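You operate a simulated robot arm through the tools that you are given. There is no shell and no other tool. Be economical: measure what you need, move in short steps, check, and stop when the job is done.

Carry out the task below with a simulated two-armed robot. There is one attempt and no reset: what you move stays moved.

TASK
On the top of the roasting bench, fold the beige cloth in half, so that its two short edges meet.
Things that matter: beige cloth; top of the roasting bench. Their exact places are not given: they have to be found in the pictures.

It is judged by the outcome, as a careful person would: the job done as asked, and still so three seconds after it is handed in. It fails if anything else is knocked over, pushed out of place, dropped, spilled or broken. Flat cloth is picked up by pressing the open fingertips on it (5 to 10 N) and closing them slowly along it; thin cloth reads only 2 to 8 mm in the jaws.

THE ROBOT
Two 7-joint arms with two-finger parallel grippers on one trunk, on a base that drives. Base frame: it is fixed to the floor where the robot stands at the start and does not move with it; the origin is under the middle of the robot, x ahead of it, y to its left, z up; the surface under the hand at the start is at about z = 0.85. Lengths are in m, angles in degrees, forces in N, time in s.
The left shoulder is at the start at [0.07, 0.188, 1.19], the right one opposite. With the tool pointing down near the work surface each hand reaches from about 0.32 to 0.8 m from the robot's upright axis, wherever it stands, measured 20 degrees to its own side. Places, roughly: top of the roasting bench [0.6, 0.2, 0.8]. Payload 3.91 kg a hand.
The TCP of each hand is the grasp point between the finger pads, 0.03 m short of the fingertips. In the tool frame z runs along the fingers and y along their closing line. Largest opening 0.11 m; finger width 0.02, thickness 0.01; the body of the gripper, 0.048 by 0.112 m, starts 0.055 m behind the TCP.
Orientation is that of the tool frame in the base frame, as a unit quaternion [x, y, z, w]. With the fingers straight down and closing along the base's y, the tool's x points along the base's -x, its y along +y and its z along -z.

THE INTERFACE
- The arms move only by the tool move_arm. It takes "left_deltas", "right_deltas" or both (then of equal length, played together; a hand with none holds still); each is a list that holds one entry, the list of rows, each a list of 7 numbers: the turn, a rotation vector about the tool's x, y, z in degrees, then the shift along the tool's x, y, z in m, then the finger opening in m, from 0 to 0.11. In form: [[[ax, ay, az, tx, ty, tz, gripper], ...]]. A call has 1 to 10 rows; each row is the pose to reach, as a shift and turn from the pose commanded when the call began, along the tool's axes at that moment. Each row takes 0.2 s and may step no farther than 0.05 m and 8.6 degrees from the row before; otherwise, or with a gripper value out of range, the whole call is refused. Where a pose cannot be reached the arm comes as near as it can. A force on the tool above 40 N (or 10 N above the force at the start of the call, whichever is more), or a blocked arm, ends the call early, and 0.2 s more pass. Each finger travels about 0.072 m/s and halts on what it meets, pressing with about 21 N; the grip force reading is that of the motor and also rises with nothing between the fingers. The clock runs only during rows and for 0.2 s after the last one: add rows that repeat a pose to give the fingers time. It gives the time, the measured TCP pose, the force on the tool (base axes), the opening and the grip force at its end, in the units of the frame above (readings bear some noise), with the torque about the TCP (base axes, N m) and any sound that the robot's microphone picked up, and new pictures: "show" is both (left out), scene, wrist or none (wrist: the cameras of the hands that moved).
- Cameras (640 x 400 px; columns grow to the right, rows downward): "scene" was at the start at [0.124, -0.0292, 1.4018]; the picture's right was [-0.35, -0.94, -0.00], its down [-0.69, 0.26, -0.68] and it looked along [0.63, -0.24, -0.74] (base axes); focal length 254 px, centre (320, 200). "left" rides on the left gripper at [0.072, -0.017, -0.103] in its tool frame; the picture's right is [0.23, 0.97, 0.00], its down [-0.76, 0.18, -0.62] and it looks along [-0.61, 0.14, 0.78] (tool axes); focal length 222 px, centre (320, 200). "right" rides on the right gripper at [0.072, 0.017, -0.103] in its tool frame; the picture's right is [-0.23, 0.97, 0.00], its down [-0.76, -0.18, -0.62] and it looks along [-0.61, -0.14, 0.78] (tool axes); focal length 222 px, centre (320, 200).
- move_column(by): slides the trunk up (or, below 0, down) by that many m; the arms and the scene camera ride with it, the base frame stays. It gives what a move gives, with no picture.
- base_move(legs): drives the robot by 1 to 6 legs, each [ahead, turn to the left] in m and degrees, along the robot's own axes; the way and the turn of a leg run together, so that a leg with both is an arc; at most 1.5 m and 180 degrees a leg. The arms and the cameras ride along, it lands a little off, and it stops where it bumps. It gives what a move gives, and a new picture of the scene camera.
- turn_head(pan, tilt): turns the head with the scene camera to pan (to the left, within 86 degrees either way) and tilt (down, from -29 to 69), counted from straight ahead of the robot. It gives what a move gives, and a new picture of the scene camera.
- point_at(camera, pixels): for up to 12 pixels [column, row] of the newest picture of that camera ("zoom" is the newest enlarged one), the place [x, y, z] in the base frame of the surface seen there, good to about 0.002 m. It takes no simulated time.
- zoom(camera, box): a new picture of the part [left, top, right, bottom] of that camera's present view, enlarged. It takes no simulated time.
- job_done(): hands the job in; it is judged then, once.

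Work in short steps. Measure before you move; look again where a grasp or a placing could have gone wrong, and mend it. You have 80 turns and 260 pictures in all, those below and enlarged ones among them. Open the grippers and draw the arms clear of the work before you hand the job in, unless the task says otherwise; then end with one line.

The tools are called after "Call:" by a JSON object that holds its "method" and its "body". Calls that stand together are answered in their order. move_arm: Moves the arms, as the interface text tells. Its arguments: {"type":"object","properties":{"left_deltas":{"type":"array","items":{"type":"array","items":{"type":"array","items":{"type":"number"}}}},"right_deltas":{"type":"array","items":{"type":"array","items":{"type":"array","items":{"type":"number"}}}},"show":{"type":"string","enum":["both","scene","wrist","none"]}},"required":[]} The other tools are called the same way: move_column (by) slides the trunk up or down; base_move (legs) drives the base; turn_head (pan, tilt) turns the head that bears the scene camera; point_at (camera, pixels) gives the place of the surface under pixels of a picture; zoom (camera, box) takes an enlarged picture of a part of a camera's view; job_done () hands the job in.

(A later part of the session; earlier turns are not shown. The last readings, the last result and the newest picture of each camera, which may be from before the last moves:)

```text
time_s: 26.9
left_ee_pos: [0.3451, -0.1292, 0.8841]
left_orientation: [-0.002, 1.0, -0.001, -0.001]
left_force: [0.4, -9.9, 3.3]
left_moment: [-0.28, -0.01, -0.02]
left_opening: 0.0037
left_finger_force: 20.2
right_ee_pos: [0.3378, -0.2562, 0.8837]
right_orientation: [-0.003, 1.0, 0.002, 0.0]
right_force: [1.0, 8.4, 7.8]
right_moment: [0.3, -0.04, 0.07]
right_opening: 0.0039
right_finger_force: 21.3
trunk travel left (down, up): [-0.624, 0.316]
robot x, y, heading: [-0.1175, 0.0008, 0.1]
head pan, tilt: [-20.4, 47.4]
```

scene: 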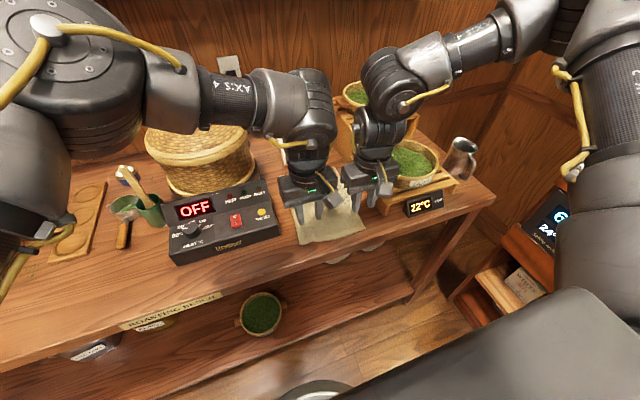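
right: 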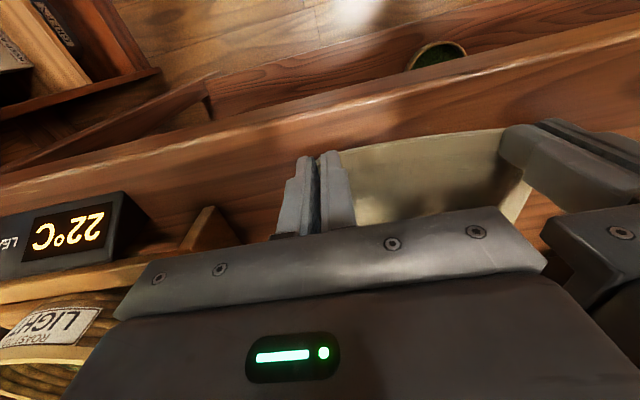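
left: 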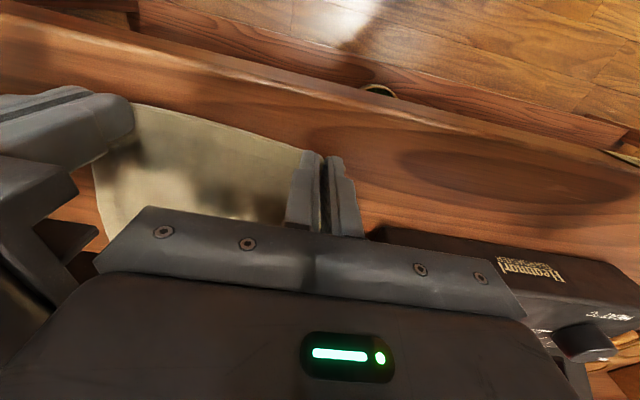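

Both jaws read ~4 mm with cloth. I lift 3 cm, easing 1 mm inward each, and check the hold.

Call:
{"method": "move_arm", "body": {"left_deltas": [[[0, 0, 0, 0, -0.001, -0.01, 0], [0, 0, 0, 0, -0.001, -0.02, 0], [0, 0, 0, 0, -0.001, -0.03, 0], [0, 0, 0, 0, -0.001, -0.03, 0]]], "right_deltas": [[[0, 0, 0, 0, 0.001, -0.01, 0], [0, 0, 0, 0, 0.001, -0.02, 0], [0, 0, 0, 0, 0.001, -0.03, 0], [0, 0, 0, 0, 0.001, -0.03, 0]]]}}

```text
time_s: 27.9
left_ee_pos: [0.347, -0.1289, 0.9122]
left_orientation: [-0.001, 1.0, 0.001, -0.001]
left_force: [0.0, -8.4, -0.8]
left_moment: [-0.26, 0.01, -0.03]
left_opening: 0.0039
left_finger_force: 21.1
right_ee_pos: [0.3393, -0.2542, 0.9118]
right_orientation: [-0.004, 1.0, 0.003, -0.002]
right_force: [-0.9, 7.9, -0.3]
right_moment: [0.27, -0.03, 0.06]
right_opening: 0.0039
right_finger_force: 20.7
trunk travel left (down, up): [-0.624, 0.316]
robot x, y, heading: [-0.1171, 0.0018, 0.1]
head pan, tilt: [-20.4, 47.4]
```

scene: 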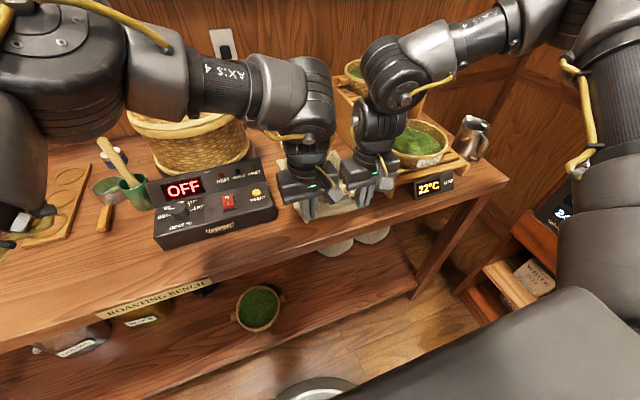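
right: 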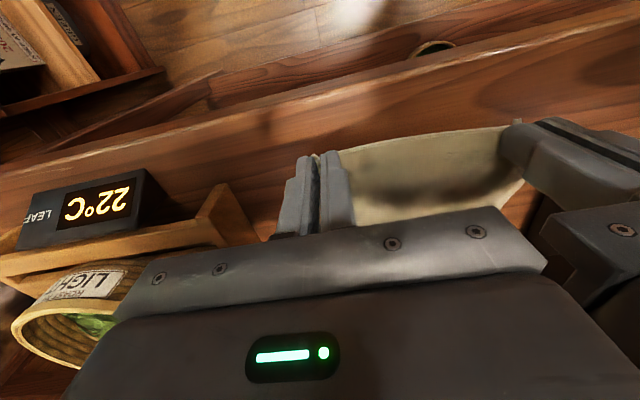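
left: 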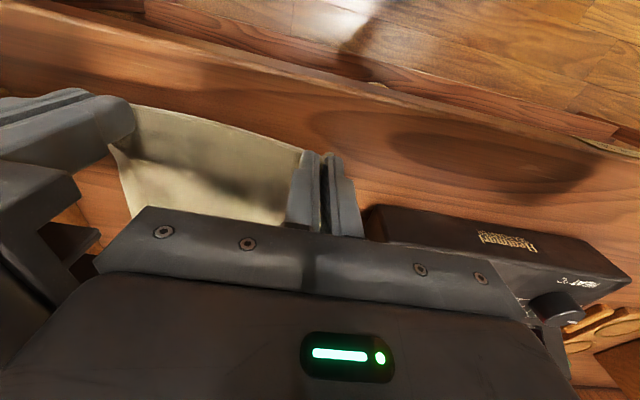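

Both hold with the edge lifted. Before arcing forward I measure the left forearm and basket to foresee a clash at the far side.

Call:
{"method": "point_at", "body": {"camera": "scene", "pixels": [[225, 110], [215, 85], [275, 120], [305, 145], [290, 85], [320, 110], [180, 100], [330, 160], [240, 140], [225, 150], [150, 125], [110, 70]]}}

Call:
{"method": "turn_head", "body": {"pan": 10, "tilt": 40}}

```text
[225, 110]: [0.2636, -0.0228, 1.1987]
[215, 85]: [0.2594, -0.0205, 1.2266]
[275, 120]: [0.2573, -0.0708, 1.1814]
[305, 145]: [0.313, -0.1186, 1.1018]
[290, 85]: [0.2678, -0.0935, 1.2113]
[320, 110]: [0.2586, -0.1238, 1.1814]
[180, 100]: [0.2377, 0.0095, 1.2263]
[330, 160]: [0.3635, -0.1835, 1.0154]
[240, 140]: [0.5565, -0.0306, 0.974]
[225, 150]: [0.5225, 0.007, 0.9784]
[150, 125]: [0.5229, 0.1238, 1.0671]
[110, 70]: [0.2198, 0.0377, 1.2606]
```

```text
time_s: 28.9
left_ee_pos: [0.3462, -0.1283, 0.9124]
left_orientation: [-0.001, 1.0, 0.0, 0.0]
left_force: [-0.3, -8.2, -0.3]
left_moment: [-0.21, 0.01, -0.01]
left_opening: 0.0039
left_finger_force: 20.8
right_ee_pos: [0.3393, -0.2545, 0.9122]
right_orientation: [-0.003, 1.0, 0.002, -0.002]
right_force: [1.2, 8.7, 1.2]
right_moment: [0.22, 0.02, 0.03]
right_opening: 0.004
right_finger_force: 20.8
trunk travel left (down, up): [-0.624, 0.316]
robot x, y, heading: [-0.1186, 0.0018, 0.2]
head pan, tilt: [10.0, 40.0]
```

scene: 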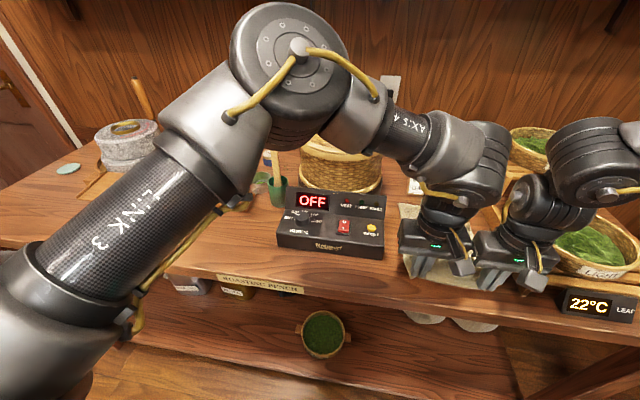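

The forearm underside (~1.12) should pass above the basket's near side. I play the first half of the folding arc, with tips following a circle about x≈0.475.

Call:
{"method": "move_arm", "body": {"left_deltas": [[[0, 0, 0, -0.007, -0.001, -0.013, 0], [0, 0, 0, -0.015, -0.001, -0.026, 0], [0, 0, 0, -0.026, -0.001, -0.039, 0], [0, 0, 0, -0.037, -0.001, -0.051, 0], [0, 0, 0, -0.052, -0.001, -0.061, 0], [0, 0, 0, -0.067, -0.001, -0.07, 0], [0, 0, 0, -0.084, -0.001, -0.076, 0], [0, 0, 0, -0.101, -0.001, -0.08, 0], [0, 0, 0, -0.119, -0.001, -0.081, 0], [0, 0, 0, -0.138, -0.001, -0.08, 0]]], "right_deltas": [[[0, 0, 0, -0.007, 0.001, -0.013, 0], [0, 0, 0, -0.015, 0.001, -0.026, 0], [0, 0, 0, -0.026, 0.001, -0.039, 0], [0, 0, 0, -0.037, 0.001, -0.051, 0], [0, 0, 0, -0.052, 0.001, -0.061, 0], [0, 0, 0, -0.067, 0.001, -0.07, 0], [0, 0, 0, -0.084, 0.001, -0.076, 0], [0, 0, 0, -0.101, 0.001, -0.08, 0], [0, 0, 0, -0.119, 0.001, -0.081, 0], [0, 0, 0, -0.138, 0.001, -0.08, 0]]]}}

```text
time_s: 31.1
left_ee_pos: [0.455, -0.0797, 0.9995]
left_orientation: [-0.011, 1.0, -0.012, -0.001]
left_force: [0.0, 0.4, 0.8]
left_moment: [-0.02, -0.02, 0.04]
left_opening: 0.0
left_finger_force: 21.1
left hand out of reach, approached as far as the arm can: row 5, 6, 7, 8, 9, 10
right_ee_pos: [0.4329, -0.2818, 0.9806]
right_orientation: [-0.002, 1.0, 0.003, 0.0]
right_force: [0.4, 0.0, -0.5]
right_moment: [-0.04, 0.01, 0.03]
right_opening: 0.0031
right_finger_force: 20.8
right hand out of reach, approached as far as the arm can: row 7, 8, 9, 10
trunk travel left (down, up): [-0.624, 0.316]
robot x, y, heading: [-0.1177, -0.0032, -0.3]
head pan, tilt: [10.0, 40.0]
```

scene: 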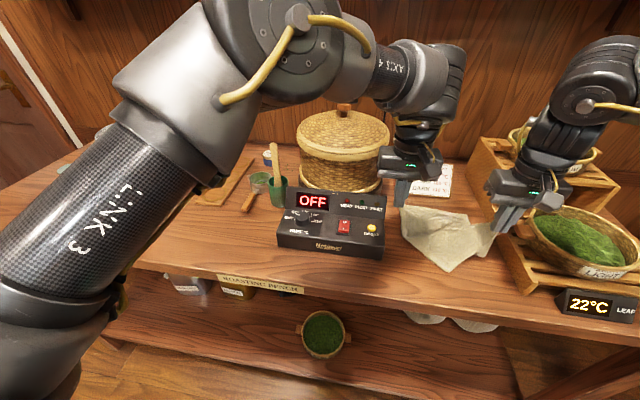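
right: 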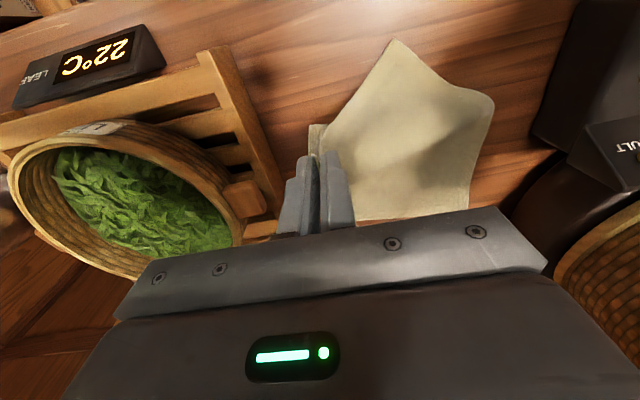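
left: 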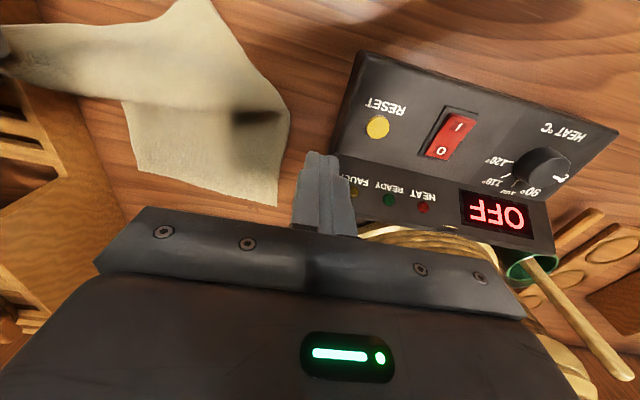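

The arms hinder each other when close: the left slipped off and both drifted apart. I'll go on with the right alone (it still holds the near-right corner) and first withdraw the left arm back and up.

Call:
{"method": "move_arm", "body": {"left_deltas": [[[0, 0, 0, 0.04, 0, 0, 0], [0, 0, 0, 0.08, 0, -0.02, 0], [0, 0, 0, 0.11, 0, -0.06, 0], [0, 0, 0, 0.12, 0.02, -0.1, 0.02], [0, 0, 0, 0.12, 0.06, -0.12, 0.03], [0, 0, 0, 0.12, 0.1, -0.14, 0.03], [0, 0, 0, 0.12, 0.14, -0.15, 0.03], [0, 0, 0, 0.12, 0.18, -0.15, 0.03], [0, 0, 0, 0.12, 0.22, -0.15, 0.03]]], "show": "none"}}

Call:
{"method": "turn_head", "body": {"pan": -15, "tilt": 42}}

```text
time_s: 33.1
left_ee_pos: [0.326, 0.1326, 1.1408]
left_orientation: [-0.001, 1.0, 0.0, 0.001]
left_force: [0.2, 0.2, 0.3]
left_moment: [0.02, -0.02, 0.0]
left_opening: 0.0299
left_finger_force: 0.0
right_ee_pos: [0.4313, -0.2804, 0.9829]
right_orientation: [-0.002, 1.0, 0.002, 0.001]
right_force: [-0.2, -0.3, 0.3]
right_moment: [0.0, -0.01, 0.0]
right_opening: 0.0035
right_finger_force: 20.8
trunk travel left (down, up): [-0.624, 0.316]
robot x, y, heading: [-0.1162, 0.0004, -0.1]
head pan, tilt: [10.0, 40.0]
```

```text
time_s: 34.0
left_ee_pos: [0.3274, 0.1302, 1.14]
left_orientation: [-0.001, 1.0, 0.0, 0.001]
left_force: [-0.1, 0.0, 0.0]
left_moment: [-0.03, 0.04, 0.02]
left_opening: 0.0303
left_finger_force: 0.0
right_ee_pos: [0.4319, -0.2801, 0.9816]
right_orientation: [-0.002, 1.0, 0.003, 0.0]
right_force: [-0.3, 0.8, -0.9]
right_moment: [-0.04, -0.08, 0.0]
right_opening: 0.0034
right_finger_force: 21.1
trunk travel left (down, up): [-0.624, 0.316]
robot x, y, heading: [-0.115, -0.0003, -0.0]
head pan, tilt: [-15.0, 42.0]
```

scene: 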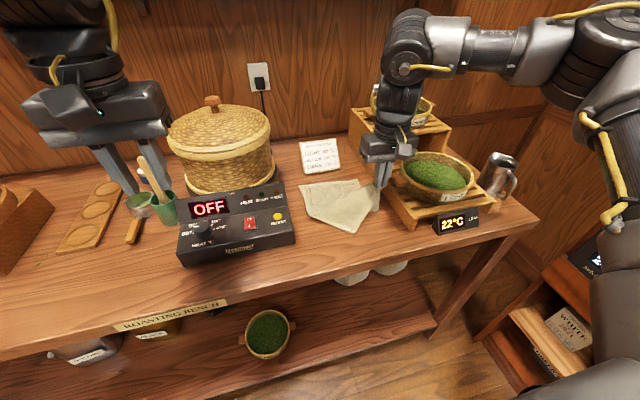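

Call:
{"method": "zoom", "body": {"camera": "scene", "box": [270, 120, 440, 260]}}

```text
2.86 times, centred on (355, 190) of scene
```

zoom: 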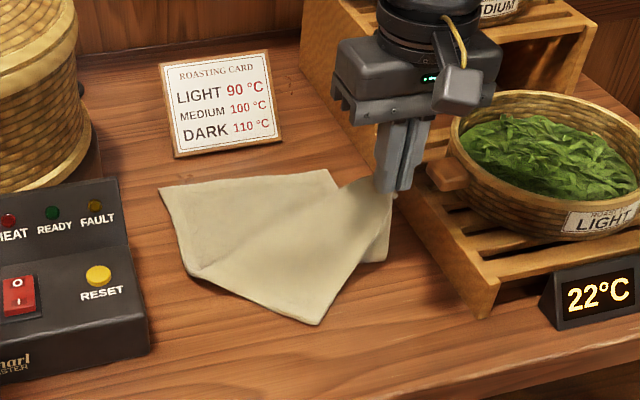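

Call:
{"method": "point_at", "body": {"camera": "zoom", "pixels": [[162, 192], [330, 172], [190, 272], [318, 322], [388, 260], [260, 240], [300, 290], [340, 210], [385, 215], [180, 230], [250, 285], [345, 275]]}}

Call:
{"method": "zoom", "body": {"camera": "right", "box": [260, 20, 520, 240]}}

Call:
{"method": "zoom", "body": {"camera": "scene", "box": [295, 160, 395, 240]}}

```text
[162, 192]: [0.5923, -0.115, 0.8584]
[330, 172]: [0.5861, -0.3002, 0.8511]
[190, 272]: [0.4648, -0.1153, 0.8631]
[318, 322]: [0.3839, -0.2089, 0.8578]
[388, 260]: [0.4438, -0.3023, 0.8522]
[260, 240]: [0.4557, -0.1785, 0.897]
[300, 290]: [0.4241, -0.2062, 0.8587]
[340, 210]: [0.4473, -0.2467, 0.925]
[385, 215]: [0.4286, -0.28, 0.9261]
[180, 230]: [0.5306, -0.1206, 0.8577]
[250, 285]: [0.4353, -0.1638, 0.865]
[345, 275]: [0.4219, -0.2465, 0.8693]
```

```text
1.82 times, centred on (390, 130) of right
```

zoom: 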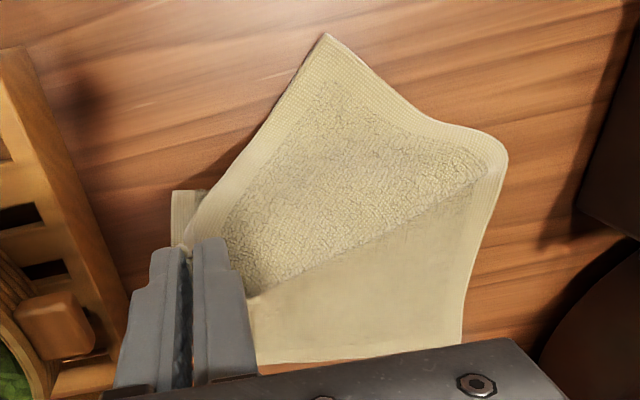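

```text
5.00 times, centred on (345, 200) of scene
```

zoom: 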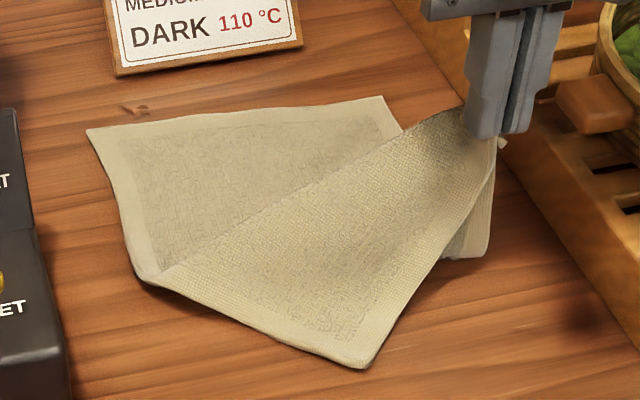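

The near-left corner has fallen at (0.384,−0.209), the near-right corner is in the right jaws, and the far edge lies at x≈0.59. I carry the right corner on toward the far-right corner (0.586,−0.300).

Call:
{"method": "move_arm", "body": {"right_deltas": [[[0, 0, 0, -0.02, 0.001, 0, 0], [0, 0, 0, -0.04, 0.002, 0.003, 0], [0, 0, 0, -0.06, 0.003, 0.01, 0], [0, 0, 0, -0.08, 0.003, 0.022, 0], [0, 0, 0, -0.1, 0.003, 0.037, 0], [0, 0, 0, -0.116, 0.003, 0.052, 0], [0, 0, 0, -0.13, 0.003, 0.066, 0], [0, 0, 0, -0.134, 0.003, 0.074, 0], [0, 0, 0, -0.134, 0.003, 0.074, 0]]]}}

Call:
{"method": "zoom", "body": {"camera": "scene", "box": [280, 120, 440, 250]}}

```text
time_s: 36.0
left_ee_pos: [0.3272, 0.1314, 1.1414]
left_orientation: [-0.001, 1.0, 0.0, -0.001]
left_force: [0.2, -0.6, -0.3]
left_moment: [0.0, 0.0, 0.02]
left_opening: 0.0301
left_finger_force: 0.1
right_ee_pos: [0.4695, -0.3277, 0.9261]
right_orientation: [-0.002, 1.0, 0.002, 0.0]
right_force: [0.5, -0.7, -0.5]
right_moment: [0.01, 0.0, 0.01]
right_opening: 0.0036
right_finger_force: 21.3
right hand out of reach, approached as far as the arm can: row 1, 2, 3, 4, 5, 6, 7, 8, 9
trunk travel left (down, up): [-0.624, 0.316]
robot x, y, heading: [-0.12, 0.0032, 0.2]
head pan, tilt: [-15.0, 42.0]
```

scene: 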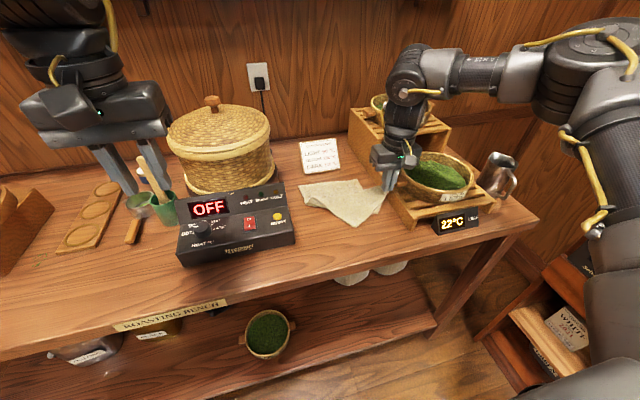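
right: 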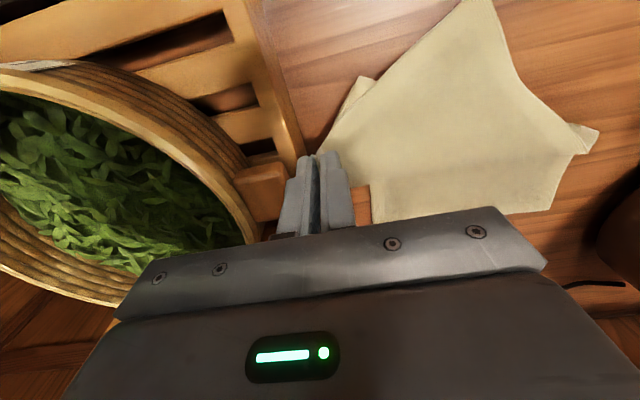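

```text
3.08 times, centred on (360, 185) of scene
```

zoom: 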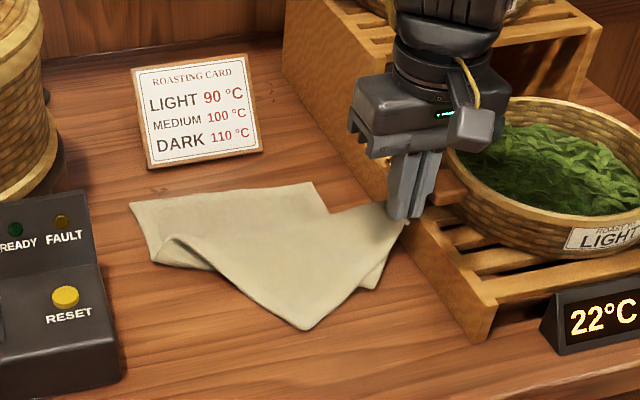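

The right arm is stuck at a reach/posture limit with the trunk low and base back, and drifted toward the rack. I restore the trunk height first, and measure the tall crate's position.

Call:
{"method": "move_column", "body": {"by": 0.07}}

Call:
{"method": "point_at", "body": {"camera": "zoom", "pixels": [[290, 10], [390, 50], [360, 150], [285, 70], [385, 180], [450, 190], [545, 30], [410, 240]]}}

```text
time_s: 37.1
left_ee_pos: [0.3277, 0.1309, 1.2098]
left_orientation: [-0.001, 1.0, 0.0, 0.0]
left_force: [0.1, 0.6, 0.0]
left_moment: [-0.02, 0.01, 0.01]
left_opening: 0.03
left_finger_force: 0.1
right_ee_pos: [0.4699, -0.329, 0.9979]
right_orientation: [-0.002, 1.0, 0.003, 0.0]
right_force: [0.3, -0.5, 1.1]
right_moment: [-0.03, 0.0, -0.05]
right_opening: 0.0036
right_finger_force: 21.3
trunk travel left (down, up): [-0.694, 0.246]
robot x, y, heading: [-0.1169, 0.0014, 0.2]
head pan, tilt: [-15.0, 42.0]
```

```text
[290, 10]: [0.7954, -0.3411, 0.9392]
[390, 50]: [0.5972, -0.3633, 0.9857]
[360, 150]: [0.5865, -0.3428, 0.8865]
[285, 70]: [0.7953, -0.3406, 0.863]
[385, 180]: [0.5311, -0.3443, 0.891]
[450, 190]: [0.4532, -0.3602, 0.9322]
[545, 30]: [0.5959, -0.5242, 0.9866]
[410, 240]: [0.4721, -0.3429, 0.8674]
```

Tall crate front is at x≈0.60, y<−0.34, top 0.986. I now try moving the right hand inward to y≈−0.285 at this height.

Call:
{"method": "move_arm", "body": {"right_deltas": [[[0, 0, 0, 0, 0.015, 0, 0], [0, 0, 0, 0, 0.03, 0, 0], [0, 0, 0, 0, 0.045, 0, 0], [0, 0, 0, 0, 0.045, 0, 0]]], "show": "scene"}}

```text
time_s: 38.1
left_ee_pos: [0.3273, 0.131, 1.2088]
left_orientation: [-0.001, 1.0, 0.0, -0.001]
left_force: [-1.1, 0.2, -1.0]
left_moment: [-0.01, 0.03, 0.01]
left_opening: 0.0297
left_finger_force: 0.1
right_ee_pos: [0.4536, -0.3008, 0.9999]
right_orientation: [-0.001, 1.0, 0.004, 0.0]
right_force: [0.1, 0.2, 0.6]
right_moment: [-0.04, -0.01, 0.0]
right_opening: 0.0034
right_finger_force: 21.8
right hand out of reach, approached as far as the arm can: row 1, 2, 3, 4
trunk travel left (down, up): [-0.694, 0.246]
robot x, y, heading: [-0.1206, -0.0039, 0.1]
head pan, tilt: [-15.0, 42.0]
```

scene: 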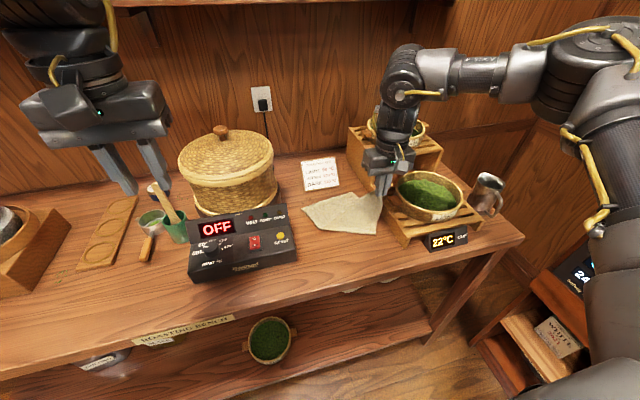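

The right arm's posture limits it toward +x/+y. I turn the base 10° left and drive 0.06 m ahead (hand stays high, holding the corner), so the far-right corner lies more to its own side.

Call:
{"method": "base_move", "body": {"legs": [[0.0, 10], [0.06, 0]]}}

```text
time_s: 39.7
left_ee_pos: [0.3425, 0.2134, 1.2159]
left_orientation: [-0.087, 0.996, 0.001, 0.007]
left_force: [-1.3, -0.1, 1.1]
left_moment: [0.01, -0.11, 0.03]
left_opening: 0.0299
left_finger_force: 0.1
right_ee_pos: [0.5442, -0.1897, 1.0099]
right_orientation: [-0.089, 0.996, 0.005, 0.007]
right_force: [-0.3, -0.1, 0.2]
right_moment: [0.04, -0.04, -0.04]
right_opening: 0.0035
right_finger_force: 21.6
trunk travel left (down, up): [-0.694, 0.246]
robot x, y, heading: [-0.0611, 0.0105, 9.9]
head pan, tilt: [-15.0, 42.0]
```

scene: 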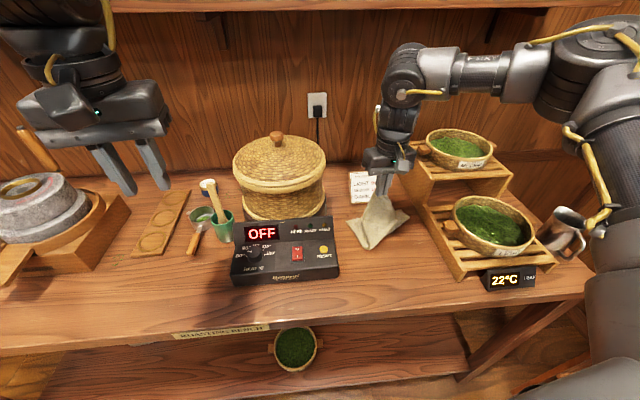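

Call:
{"method": "zoom", "body": {"camera": "scene", "box": [320, 140, 470, 270]}}

Call:
{"method": "point_at", "body": {"camera": "scene", "pixels": [[350, 222], [367, 248], [408, 218], [385, 195], [362, 205], [395, 205]]}}

```text
3.08 times, centred on (395, 205) of scene
```

zoom: 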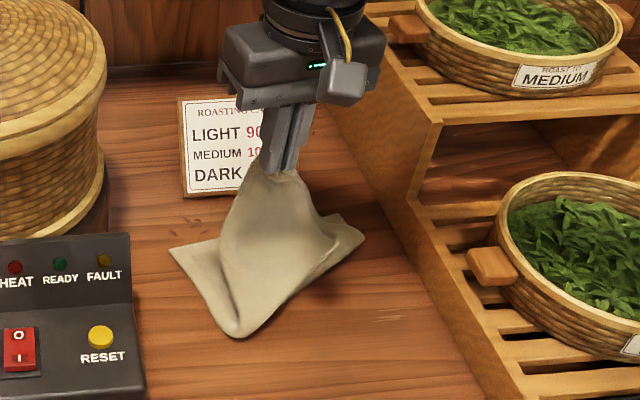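

```text
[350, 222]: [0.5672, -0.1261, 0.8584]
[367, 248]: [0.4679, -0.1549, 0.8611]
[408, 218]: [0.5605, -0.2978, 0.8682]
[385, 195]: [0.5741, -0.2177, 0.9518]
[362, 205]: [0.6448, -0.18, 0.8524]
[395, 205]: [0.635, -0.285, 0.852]
```

The cloth hangs from its corner, still as expected. I carry it back right to above the far-right corner (0.56,−0.285), then check.

Call:
{"method": "move_arm", "body": {"right_deltas": [[[0, 0, 2, 0, -0.018, 0, 0], [0, 0, 4, 0, -0.036, 0, 0], [0, 0, 6, 0, -0.054, 0, 0], [0, 0, 8, 0, -0.072, 0, 0], [0, 0, 10, 0, -0.09, 0, 0], [0, 0, 10, 0, -0.094, 0.015, 0], [0, 0, 10, 0, -0.094, 0.03, 0]]]}}

Call:
{"method": "zoom", "body": {"camera": "scene", "box": [320, 140, 470, 270]}}

```text
time_s: 41.3
left_ee_pos: [0.3554, 0.216, 1.2122]
left_orientation: [-0.087, 0.996, 0.0, 0.001]
left_force: [0.1, 0.4, 0.8]
left_moment: [0.01, 0.0, -0.02]
left_opening: 0.0299
left_finger_force: 0.1
right_ee_pos: [0.5714, -0.2838, 0.972]
right_orientation: [-0.001, 1.0, 0.005, 0.002]
right_force: [0.0, 0.0, -0.4]
right_moment: [-0.01, -0.01, 0.03]
right_opening: 0.0035
right_finger_force: 21.2
trunk travel left (down, up): [-0.694, 0.246]
robot x, y, heading: [-0.0588, 0.0113, 10.0]
head pan, tilt: [-15.0, 42.0]
```

scene: 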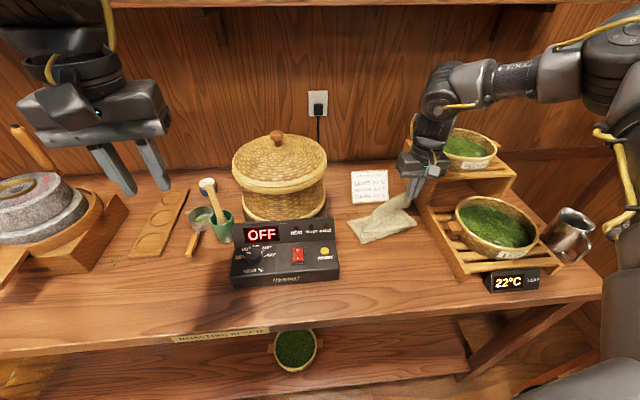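
right: 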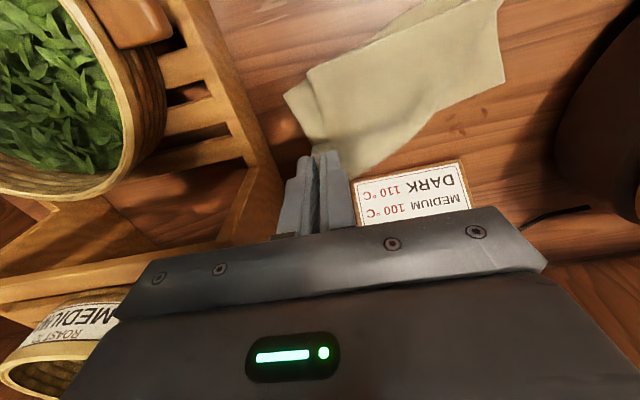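

```text
3.08 times, centred on (395, 205) of scene
```

zoom: 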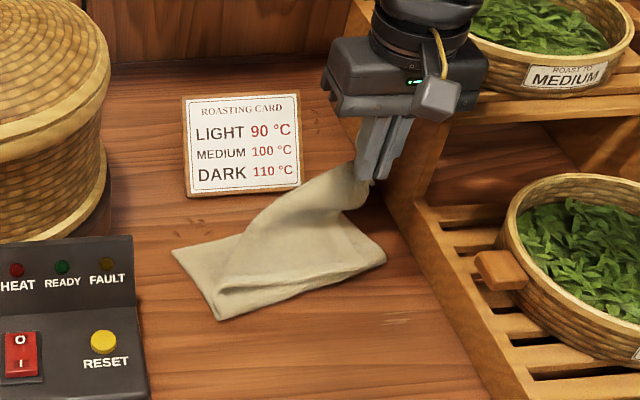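

Call:
{"method": "zoom", "body": {"camera": "right", "box": [260, 0, 520, 210]}}

Call:
{"method": "zoom", "body": {"camera": "scene", "box": [340, 180, 430, 250]}}

Call:
{"method": "point_at", "body": {"camera": "zoom", "pixels": [[50, 300], [120, 440], [430, 330], [440, 300], [200, 280], [250, 220], [290, 180], [150, 380], [300, 300], [350, 150]]}}

```text
1.90 times, centred on (390, 105) of right
```

zoom: 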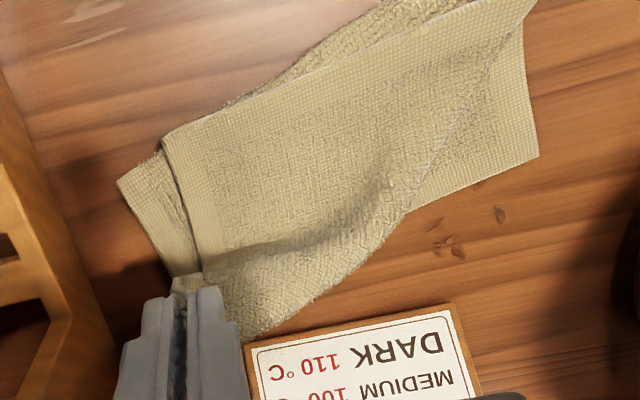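

```text
5.71 times, centred on (385, 215) of scene
```

zoom: 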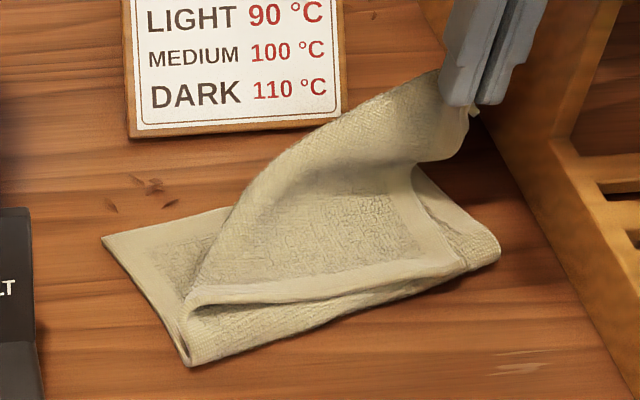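

```text
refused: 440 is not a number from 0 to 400
```

Call:
{"method": "point_at", "body": {"camera": "zoom", "pixels": [[104, 237], [190, 362], [495, 250], [460, 262], [190, 300], [420, 170], [215, 215], [300, 200], [400, 240], [330, 120]]}}

Call:
{"method": "point_at", "body": {"camera": "right", "pixels": [[324, 95], [347, 76], [540, 82], [478, 110], [361, 142], [330, 130], [343, 72], [430, 30]]}}

```text
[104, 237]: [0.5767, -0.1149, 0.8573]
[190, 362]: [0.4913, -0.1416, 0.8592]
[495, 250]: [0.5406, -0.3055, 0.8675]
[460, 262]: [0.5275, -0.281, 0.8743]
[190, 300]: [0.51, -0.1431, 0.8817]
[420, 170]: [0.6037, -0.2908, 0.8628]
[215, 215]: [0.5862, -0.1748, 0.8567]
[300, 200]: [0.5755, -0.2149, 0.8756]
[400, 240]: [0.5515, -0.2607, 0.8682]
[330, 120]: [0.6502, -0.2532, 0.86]
```

```text
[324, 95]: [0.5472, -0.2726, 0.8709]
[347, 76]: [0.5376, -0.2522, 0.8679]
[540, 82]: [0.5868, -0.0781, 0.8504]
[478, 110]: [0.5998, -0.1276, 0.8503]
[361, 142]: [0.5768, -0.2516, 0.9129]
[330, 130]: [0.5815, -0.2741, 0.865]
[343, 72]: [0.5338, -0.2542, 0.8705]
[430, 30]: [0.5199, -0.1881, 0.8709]
```

The near-left corner got dragged under to (0.53,−0.28), so the fold would be twisted. I unfold: carry the held near-right corner back to about (0.335,−0.28) and pull it flat.

Call:
{"method": "move_arm", "body": {"right_deltas": [[[0, 0, 0, 0.02, 0, -0.02, 0], [0, 0, 0, 0.045, 0, -0.03, 0], [0, 0, 0, 0.075, 0, -0.03, 0], [0, 0, 0, 0.105, 0, -0.025, 0], [0, 0, 0, 0.135, 0, -0.01, 0], [0, 0, 0, 0.165, 0, 0.015, 0], [0, 0, 0, 0.195, 0, 0.04, 0], [0, 0, 0, 0.215, 0, 0.06, 0], [0, 0, 0, 0.23, 0, 0.075, 0], [0, 0, 0, 0.23, 0, 0.075, 0]]]}}

Call:
{"method": "zoom", "body": {"camera": "scene", "box": [320, 140, 480, 280]}}

```text
time_s: 43.5
left_ee_pos: [0.3543, 0.215, 1.2117]
left_orientation: [-0.086, 0.996, 0.0, 0.001]
left_force: [-0.6, 0.5, 0.4]
left_moment: [0.0, 0.01, -0.04]
left_opening: 0.03
left_finger_force: 0.0
right_ee_pos: [0.3405, -0.2829, 0.8958]
right_orientation: [-0.002, 1.0, 0.006, 0.002]
right_force: [-0.4, -0.3, 0.3]
right_moment: [0.03, -0.03, 0.03]
right_opening: 0.0035
right_finger_force: 21.1
trunk travel left (down, up): [-0.694, 0.246]
robot x, y, heading: [-0.0586, 0.0107, 10.3]
head pan, tilt: [-15.0, 42.0]
```

scene: 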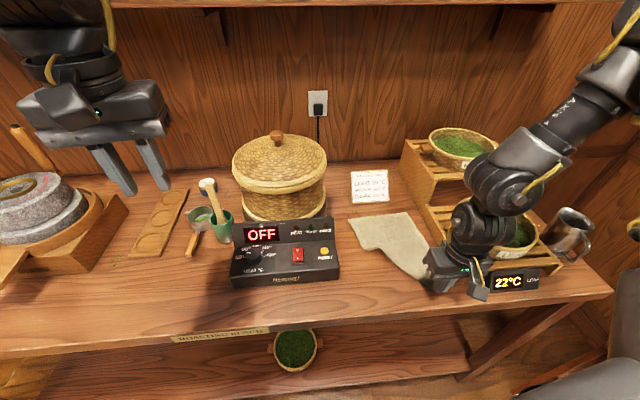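
right: 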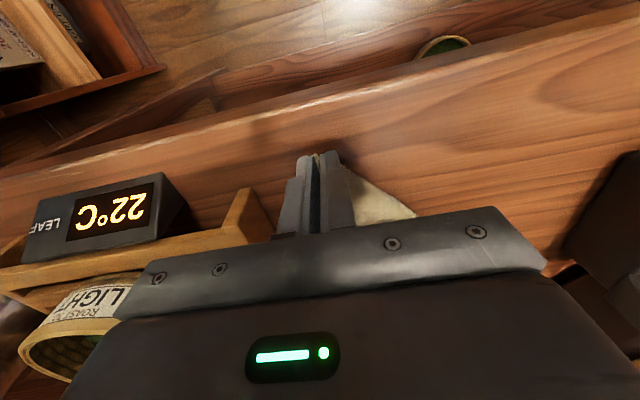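

```text
2.86 times, centred on (400, 210) of scene
```

zoom: 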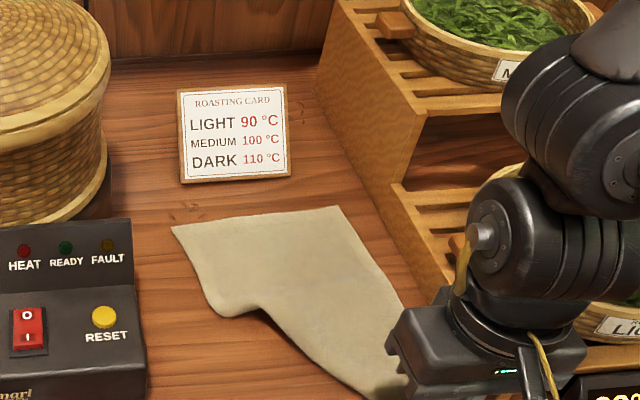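

Mostly unfolded; the near-left part is tucked under. I lower 1 cm, release, and rise to look.

Call:
{"method": "move_arm", "body": {"right_deltas": [[[0, 0, 0, 0.002, 0, 0.008, 0], [0, 0, 0, 0.002, 0, 0.009, 0.01], [0, 0, 0, 0.002, 0, 0.009, 0.02], [0, 0, 0, 0.002, 0, 0.0, 0.03], [0, 0, 0, 0.002, 0, -0.03, 0.03], [0, 0, 0, 0.002, 0, -0.07, 0.03], [0, 0, 0, 0.02, -0.02, -0.11, 0.03], [0, 0, 0, 0.04, -0.04, -0.15, 0.03], [0, 0, 0, 0.04, -0.04, -0.18, 0.03]]]}}

Call:
{"method": "zoom", "body": {"camera": "scene", "box": [320, 160, 480, 300]}}

```text
time_s: 45.5
left_ee_pos: [0.3541, 0.2168, 1.2118]
left_orientation: [-0.088, 0.996, -0.001, 0.002]
left_force: [0.3, 0.0, 0.5]
left_moment: [-0.02, 0.01, 0.0]
left_opening: 0.0299
left_finger_force: 0.1
right_ee_pos: [0.3076, -0.3249, 1.0813]
right_orientation: [0.0, 1.0, 0.004, 0.002]
right_force: [0.5, -0.3, -0.9]
right_moment: [0.0, -0.01, 0.01]
right_opening: 0.0301
right_finger_force: 0.1
right hand out of reach, approached as far as the arm can: row 5, 6, 7, 8, 9
trunk travel left (down, up): [-0.694, 0.246]
robot x, y, heading: [-0.0621, 0.0097, 10.2]
head pan, tilt: [-15.0, 42.0]
```

scene: 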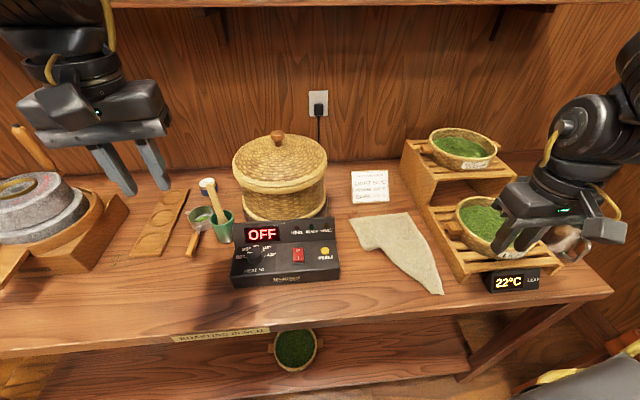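
right: 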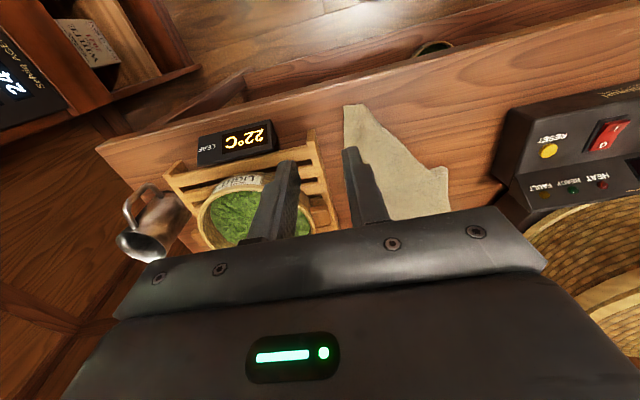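

```text
2.86 times, centred on (400, 230) of scene
```

zoom: 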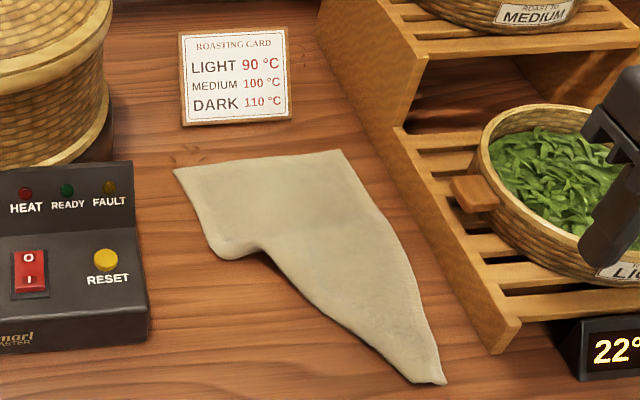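

The near-left triangle is tucked under. To free it I'll lift the near-right corner high and lay it out from the left. First I turn the base 12° left so the right arm covers the whole cloth.

Call:
{"method": "base_move", "body": {"legs": [[0.0, 12]]}}

Call:
{"method": "turn_head", "body": {"pan": -35, "tilt": 50}}

```text
time_s: 46.7
left_ee_pos: [0.3039, 0.2965, 1.2118]
left_orientation: [-0.19, 0.982, 0.0, 0.001]
left_force: [0.3, -0.4, 1.6]
left_moment: [-0.04, 0.0, -0.03]
left_opening: 0.0299
left_finger_force: 0.0
right_ee_pos: [0.3702, -0.2419, 1.0792]
right_orientation: [-0.104, 0.995, 0.005, 0.0]
right_force: [-0.2, 0.4, 0.2]
right_moment: [0.01, 0.01, -0.04]
right_opening: 0.0303
right_finger_force: 0.1
trunk travel left (down, up): [-0.694, 0.246]
robot x, y, heading: [-0.0554, 0.0115, 21.8]
head pan, tilt: [-15.0, 42.0]
```

scene: 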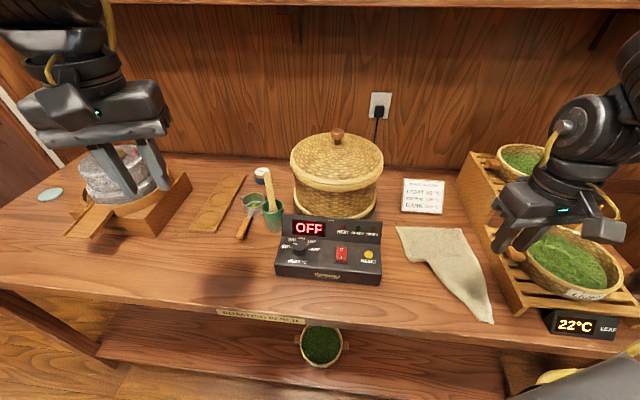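

```text
time_s: 47.5
left_ee_pos: [0.3039, 0.2958, 1.2121]
left_orientation: [-0.19, 0.982, 0.001, 0.002]
left_force: [-0.4, 0.3, 1.1]
left_moment: [0.0, -0.03, -0.02]
left_opening: 0.0302
left_finger_force: 0.0
right_ee_pos: [0.3695, -0.2426, 1.0811]
right_orientation: [-0.106, 0.994, 0.004, 0.0]
right_force: [0.0, -0.4, 0.0]
right_moment: [0.01, 0.0, 0.01]
right_opening: 0.0301
right_finger_force: 0.1
trunk travel left (down, up): [-0.694, 0.246]
robot x, y, heading: [-0.0597, 0.0144, 22.0]
head pan, tilt: [-35.0, 50.0]
```

scene: 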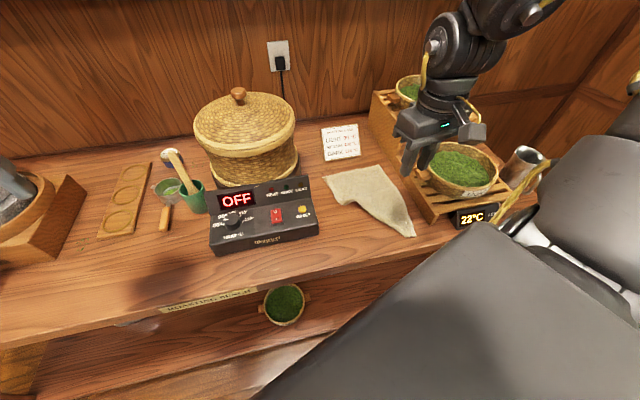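

Call:
{"method": "zoom", "body": {"camera": "scene", "box": [310, 140, 430, 250]}}

Call:
{"method": "point_at", "body": {"camera": "scene", "pixels": [[326, 175], [377, 166], [341, 197], [360, 206], [414, 236], [403, 232], [410, 215], [385, 205]]}}

```text
3.64 times, centred on (370, 195) of scene
```

zoom: 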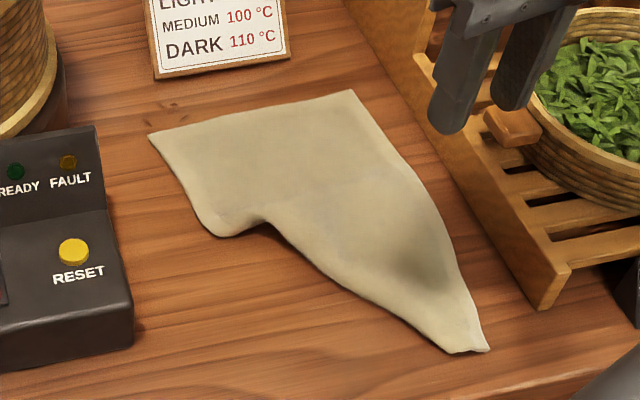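

```text
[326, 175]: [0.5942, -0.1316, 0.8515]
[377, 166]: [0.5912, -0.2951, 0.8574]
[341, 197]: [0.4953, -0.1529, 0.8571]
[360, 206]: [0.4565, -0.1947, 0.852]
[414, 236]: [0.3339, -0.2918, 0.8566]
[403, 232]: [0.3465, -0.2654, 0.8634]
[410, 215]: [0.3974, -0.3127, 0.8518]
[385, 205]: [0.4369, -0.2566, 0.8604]
```

The corner tip is at about (0.336,−0.286). I go down over it with the right hand, opening 0.05, to contact.

Call:
{"method": "move_arm", "body": {"right_deltas": [[[0, 0, 0, 0.018, -0.017, 0.03, 0.05], [0, 0, 0, 0.035, -0.033, 0.07, 0.05], [0, 0, 0, 0.035, -0.033, 0.11, 0.05], [0, 0, 0, 0.035, -0.033, 0.15, 0.05], [0, 0, 0, 0.035, -0.033, 0.175, 0.05], [0, 0, 0, 0.035, -0.033, 0.188, 0.05], [0, 0, 0, 0.035, -0.033, 0.194, 0.05], [0, 0, 0, 0.035, -0.033, 0.197, 0.05], [0, 0, 0, 0.035, -0.033, 0.197, 0.05]]]}}

```text
time_s: 49.5
left_ee_pos: [0.3013, 0.2966, 1.2126]
left_orientation: [-0.19, 0.982, 0.0, 0.003]
left_force: [0.2, -0.4, -0.5]
left_moment: [0.04, -0.02, -0.04]
left_opening: 0.03
left_finger_force: 0.1
right_ee_pos: [0.3442, -0.2828, 0.8821]
right_orientation: [-0.106, 0.994, 0.005, 0.002]
right_force: [4.7, -4.2, 31.0]
right_moment: [0.68, -0.33, -0.16]
right_opening: 0.0475
right_finger_force: 0.2
right hand out of reach, approached as far as the arm can: row 1, 2, 3, 4, 5, 6, 7, 8, 9
trunk travel left (down, up): [-0.694, 0.246]
robot x, y, heading: [-0.0593, 0.0081, 21.7]
head pan, tilt: [-35.0, 50.0]
```

scene: 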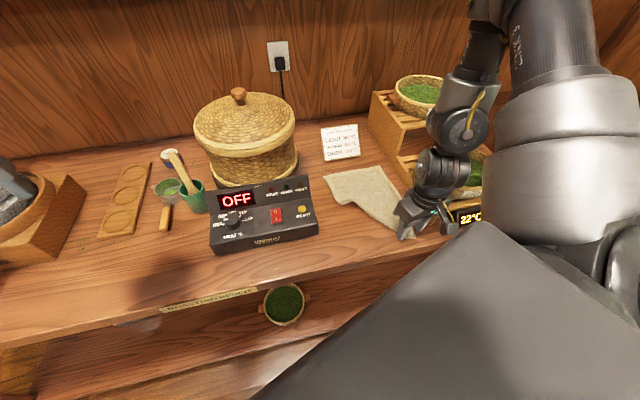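
right: 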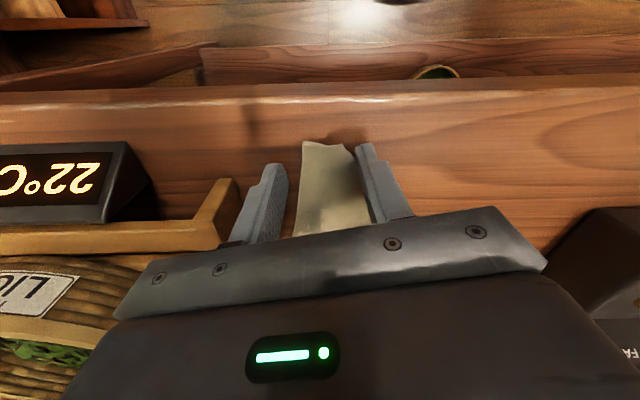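

Pressing a bit hard (31 N) but the tip sits between the fingers. I ease up 1.5 mm and close slowly.

Call:
{"method": "move_arm", "body": {"right_deltas": [[[0, 0, 0, 0, 0, -0.0015, 0.047], [0, 0, 0, 0, 0, -0.0015, 0.04], [0, 0, 0, 0, 0, -0.0015, 0.034], [0, 0, 0, 0, 0, -0.0015, 0.028], [0, 0, 0, 0, 0, -0.0015, 0.022], [0, 0, 0, 0, 0, -0.0015, 0.016], [0, 0, 0, 0, 0, -0.0015, 0.011], [0, 0, 0, 0, 0, -0.0015, 0.006], [0, 0, 0, 0, 0, -0.0015, 0.0], [0, 0, 0, 0, 0, -0.0015, 0]]], "show": "wrist"}}

```text
time_s: 51.7
left_ee_pos: [0.3021, 0.2977, 1.2116]
left_orientation: [-0.19, 0.982, -0.001, 0.002]
left_force: [0.2, -0.4, -0.1]
left_moment: [0.01, 0.01, -0.01]
left_opening: 0.0302
left_finger_force: 0.0
right_ee_pos: [0.3452, -0.2832, 0.8831]
right_orientation: [-0.105, 0.994, 0.005, 0.0]
right_force: [-0.1, 2.5, 11.3]
right_moment: [0.14, -0.11, 0.01]
right_opening: 0.0072
right_finger_force: 21.2
trunk travel left (down, up): [-0.694, 0.246]
robot x, y, heading: [-0.0615, 0.0088, 22.1]
head pan, tilt: [-35.0, 50.0]
```

right: 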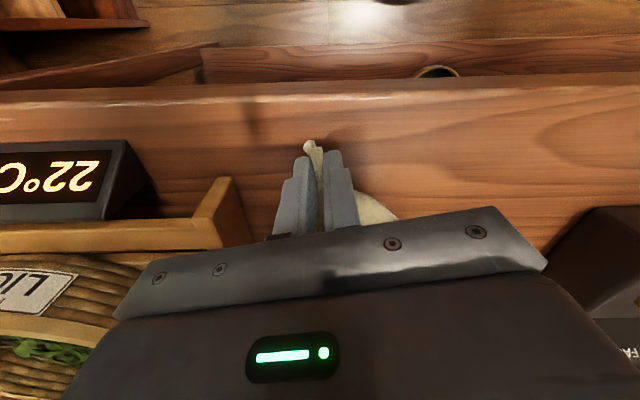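

Held at 7.2 mm. I lift it up and toward the cloth's middle so the tucked flap hangs free.

Call:
{"method": "move_arm", "body": {"right_deltas": [[[0, 0, 0, -0.005, 0.003, -0.025, 0], [0, 0, 0, -0.015, 0.01, -0.055, 0], [0, 0, 0, -0.03, 0.02, -0.085, 0], [0, 0, 0, -0.045, 0.032, -0.115, 0], [0, 0, 0, -0.06, 0.044, -0.145, 0], [0, 0, 0, -0.075, 0.055, -0.17, 0], [0, 0, 0, -0.09, 0.065, -0.19, 0], [0, 0, 0, -0.09, 0.065, -0.2, 0], [0, 0, 0, -0.09, 0.065, -0.2, 0]]]}}

Call:
{"method": "zoom", "body": {"camera": "scene", "box": [300, 100, 460, 250]}}

```text
time_s: 53.7
left_ee_pos: [0.3044, 0.2962, 1.2118]
left_orientation: [-0.19, 0.982, 0.0, 0.002]
left_force: [-0.3, 0.3, -1.1]
left_moment: [0.02, 0.0, -0.03]
left_opening: 0.0298
left_finger_force: 0.0
right_ee_pos: [0.4215, -0.1992, 1.0834]
right_orientation: [-0.104, 0.995, 0.004, 0.0]
right_force: [0.9, -0.1, 0.0]
right_moment: [-0.03, 0.02, -0.05]
right_opening: 0.0067
right_finger_force: 20.9
right hand out of reach, approached as far as the arm can: row 1, 2, 3
trunk travel left (down, up): [-0.694, 0.246]
robot x, y, heading: [-0.0576, 0.0122, 22.0]
head pan, tilt: [-35.0, 50.0]
```

scene: 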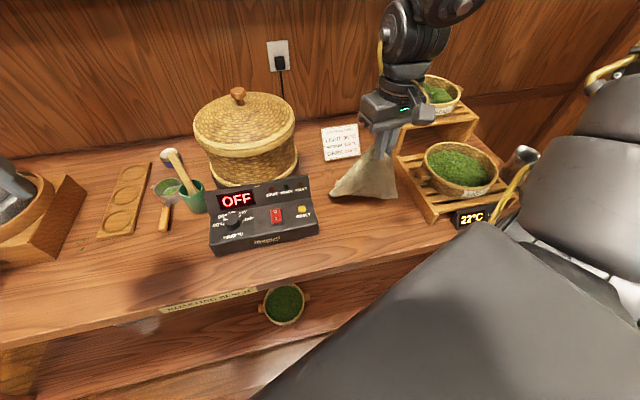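
right: 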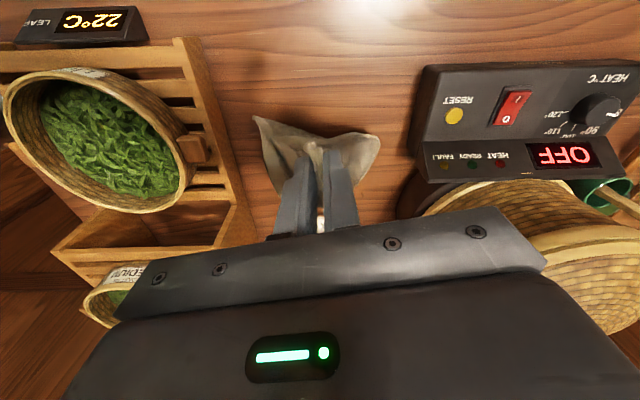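

```text
2.67 times, centred on (380, 175) of scene
```

zoom: 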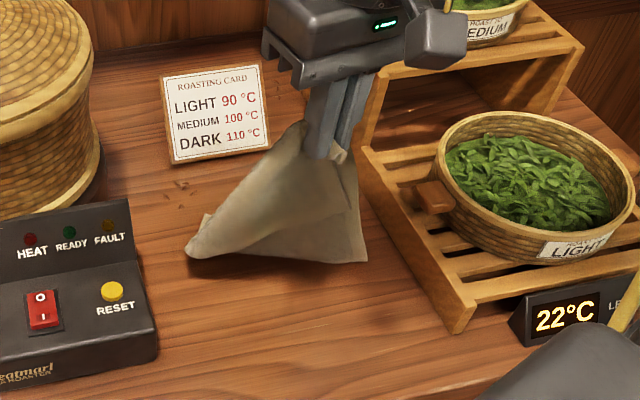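

Call:
{"method": "point_at", "body": {"camera": "zoom", "pixels": [[190, 252], [207, 217], [364, 260], [300, 262], [250, 200], [330, 220], [240, 254]]}}

Call:
{"method": "zoom", "body": {"camera": "scene", "box": [325, 140, 405, 210]}}

Call:
{"method": "zoom", "body": {"camera": "right", "box": [230, 90, 400, 240]}}

```text
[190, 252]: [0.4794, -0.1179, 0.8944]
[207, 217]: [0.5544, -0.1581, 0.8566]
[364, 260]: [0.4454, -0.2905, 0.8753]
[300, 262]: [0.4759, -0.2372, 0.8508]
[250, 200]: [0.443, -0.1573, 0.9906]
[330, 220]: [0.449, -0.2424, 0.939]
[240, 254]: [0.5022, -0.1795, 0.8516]
```

```text
5.71 times, centred on (365, 175) of scene
```

zoom: 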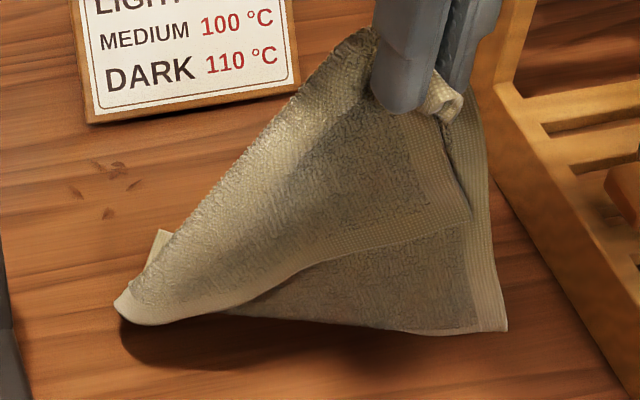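

```text
2.67 times, centred on (315, 165) of right
```

zoom: 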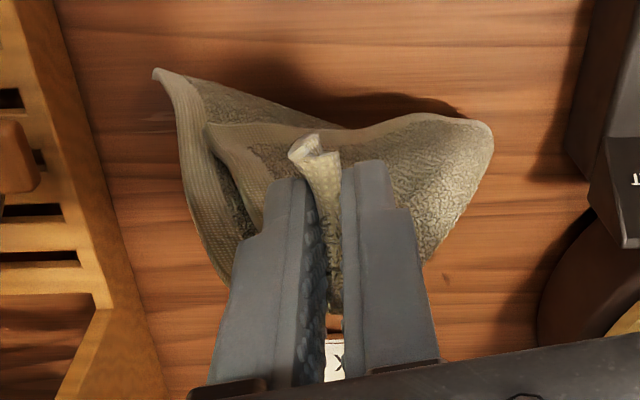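

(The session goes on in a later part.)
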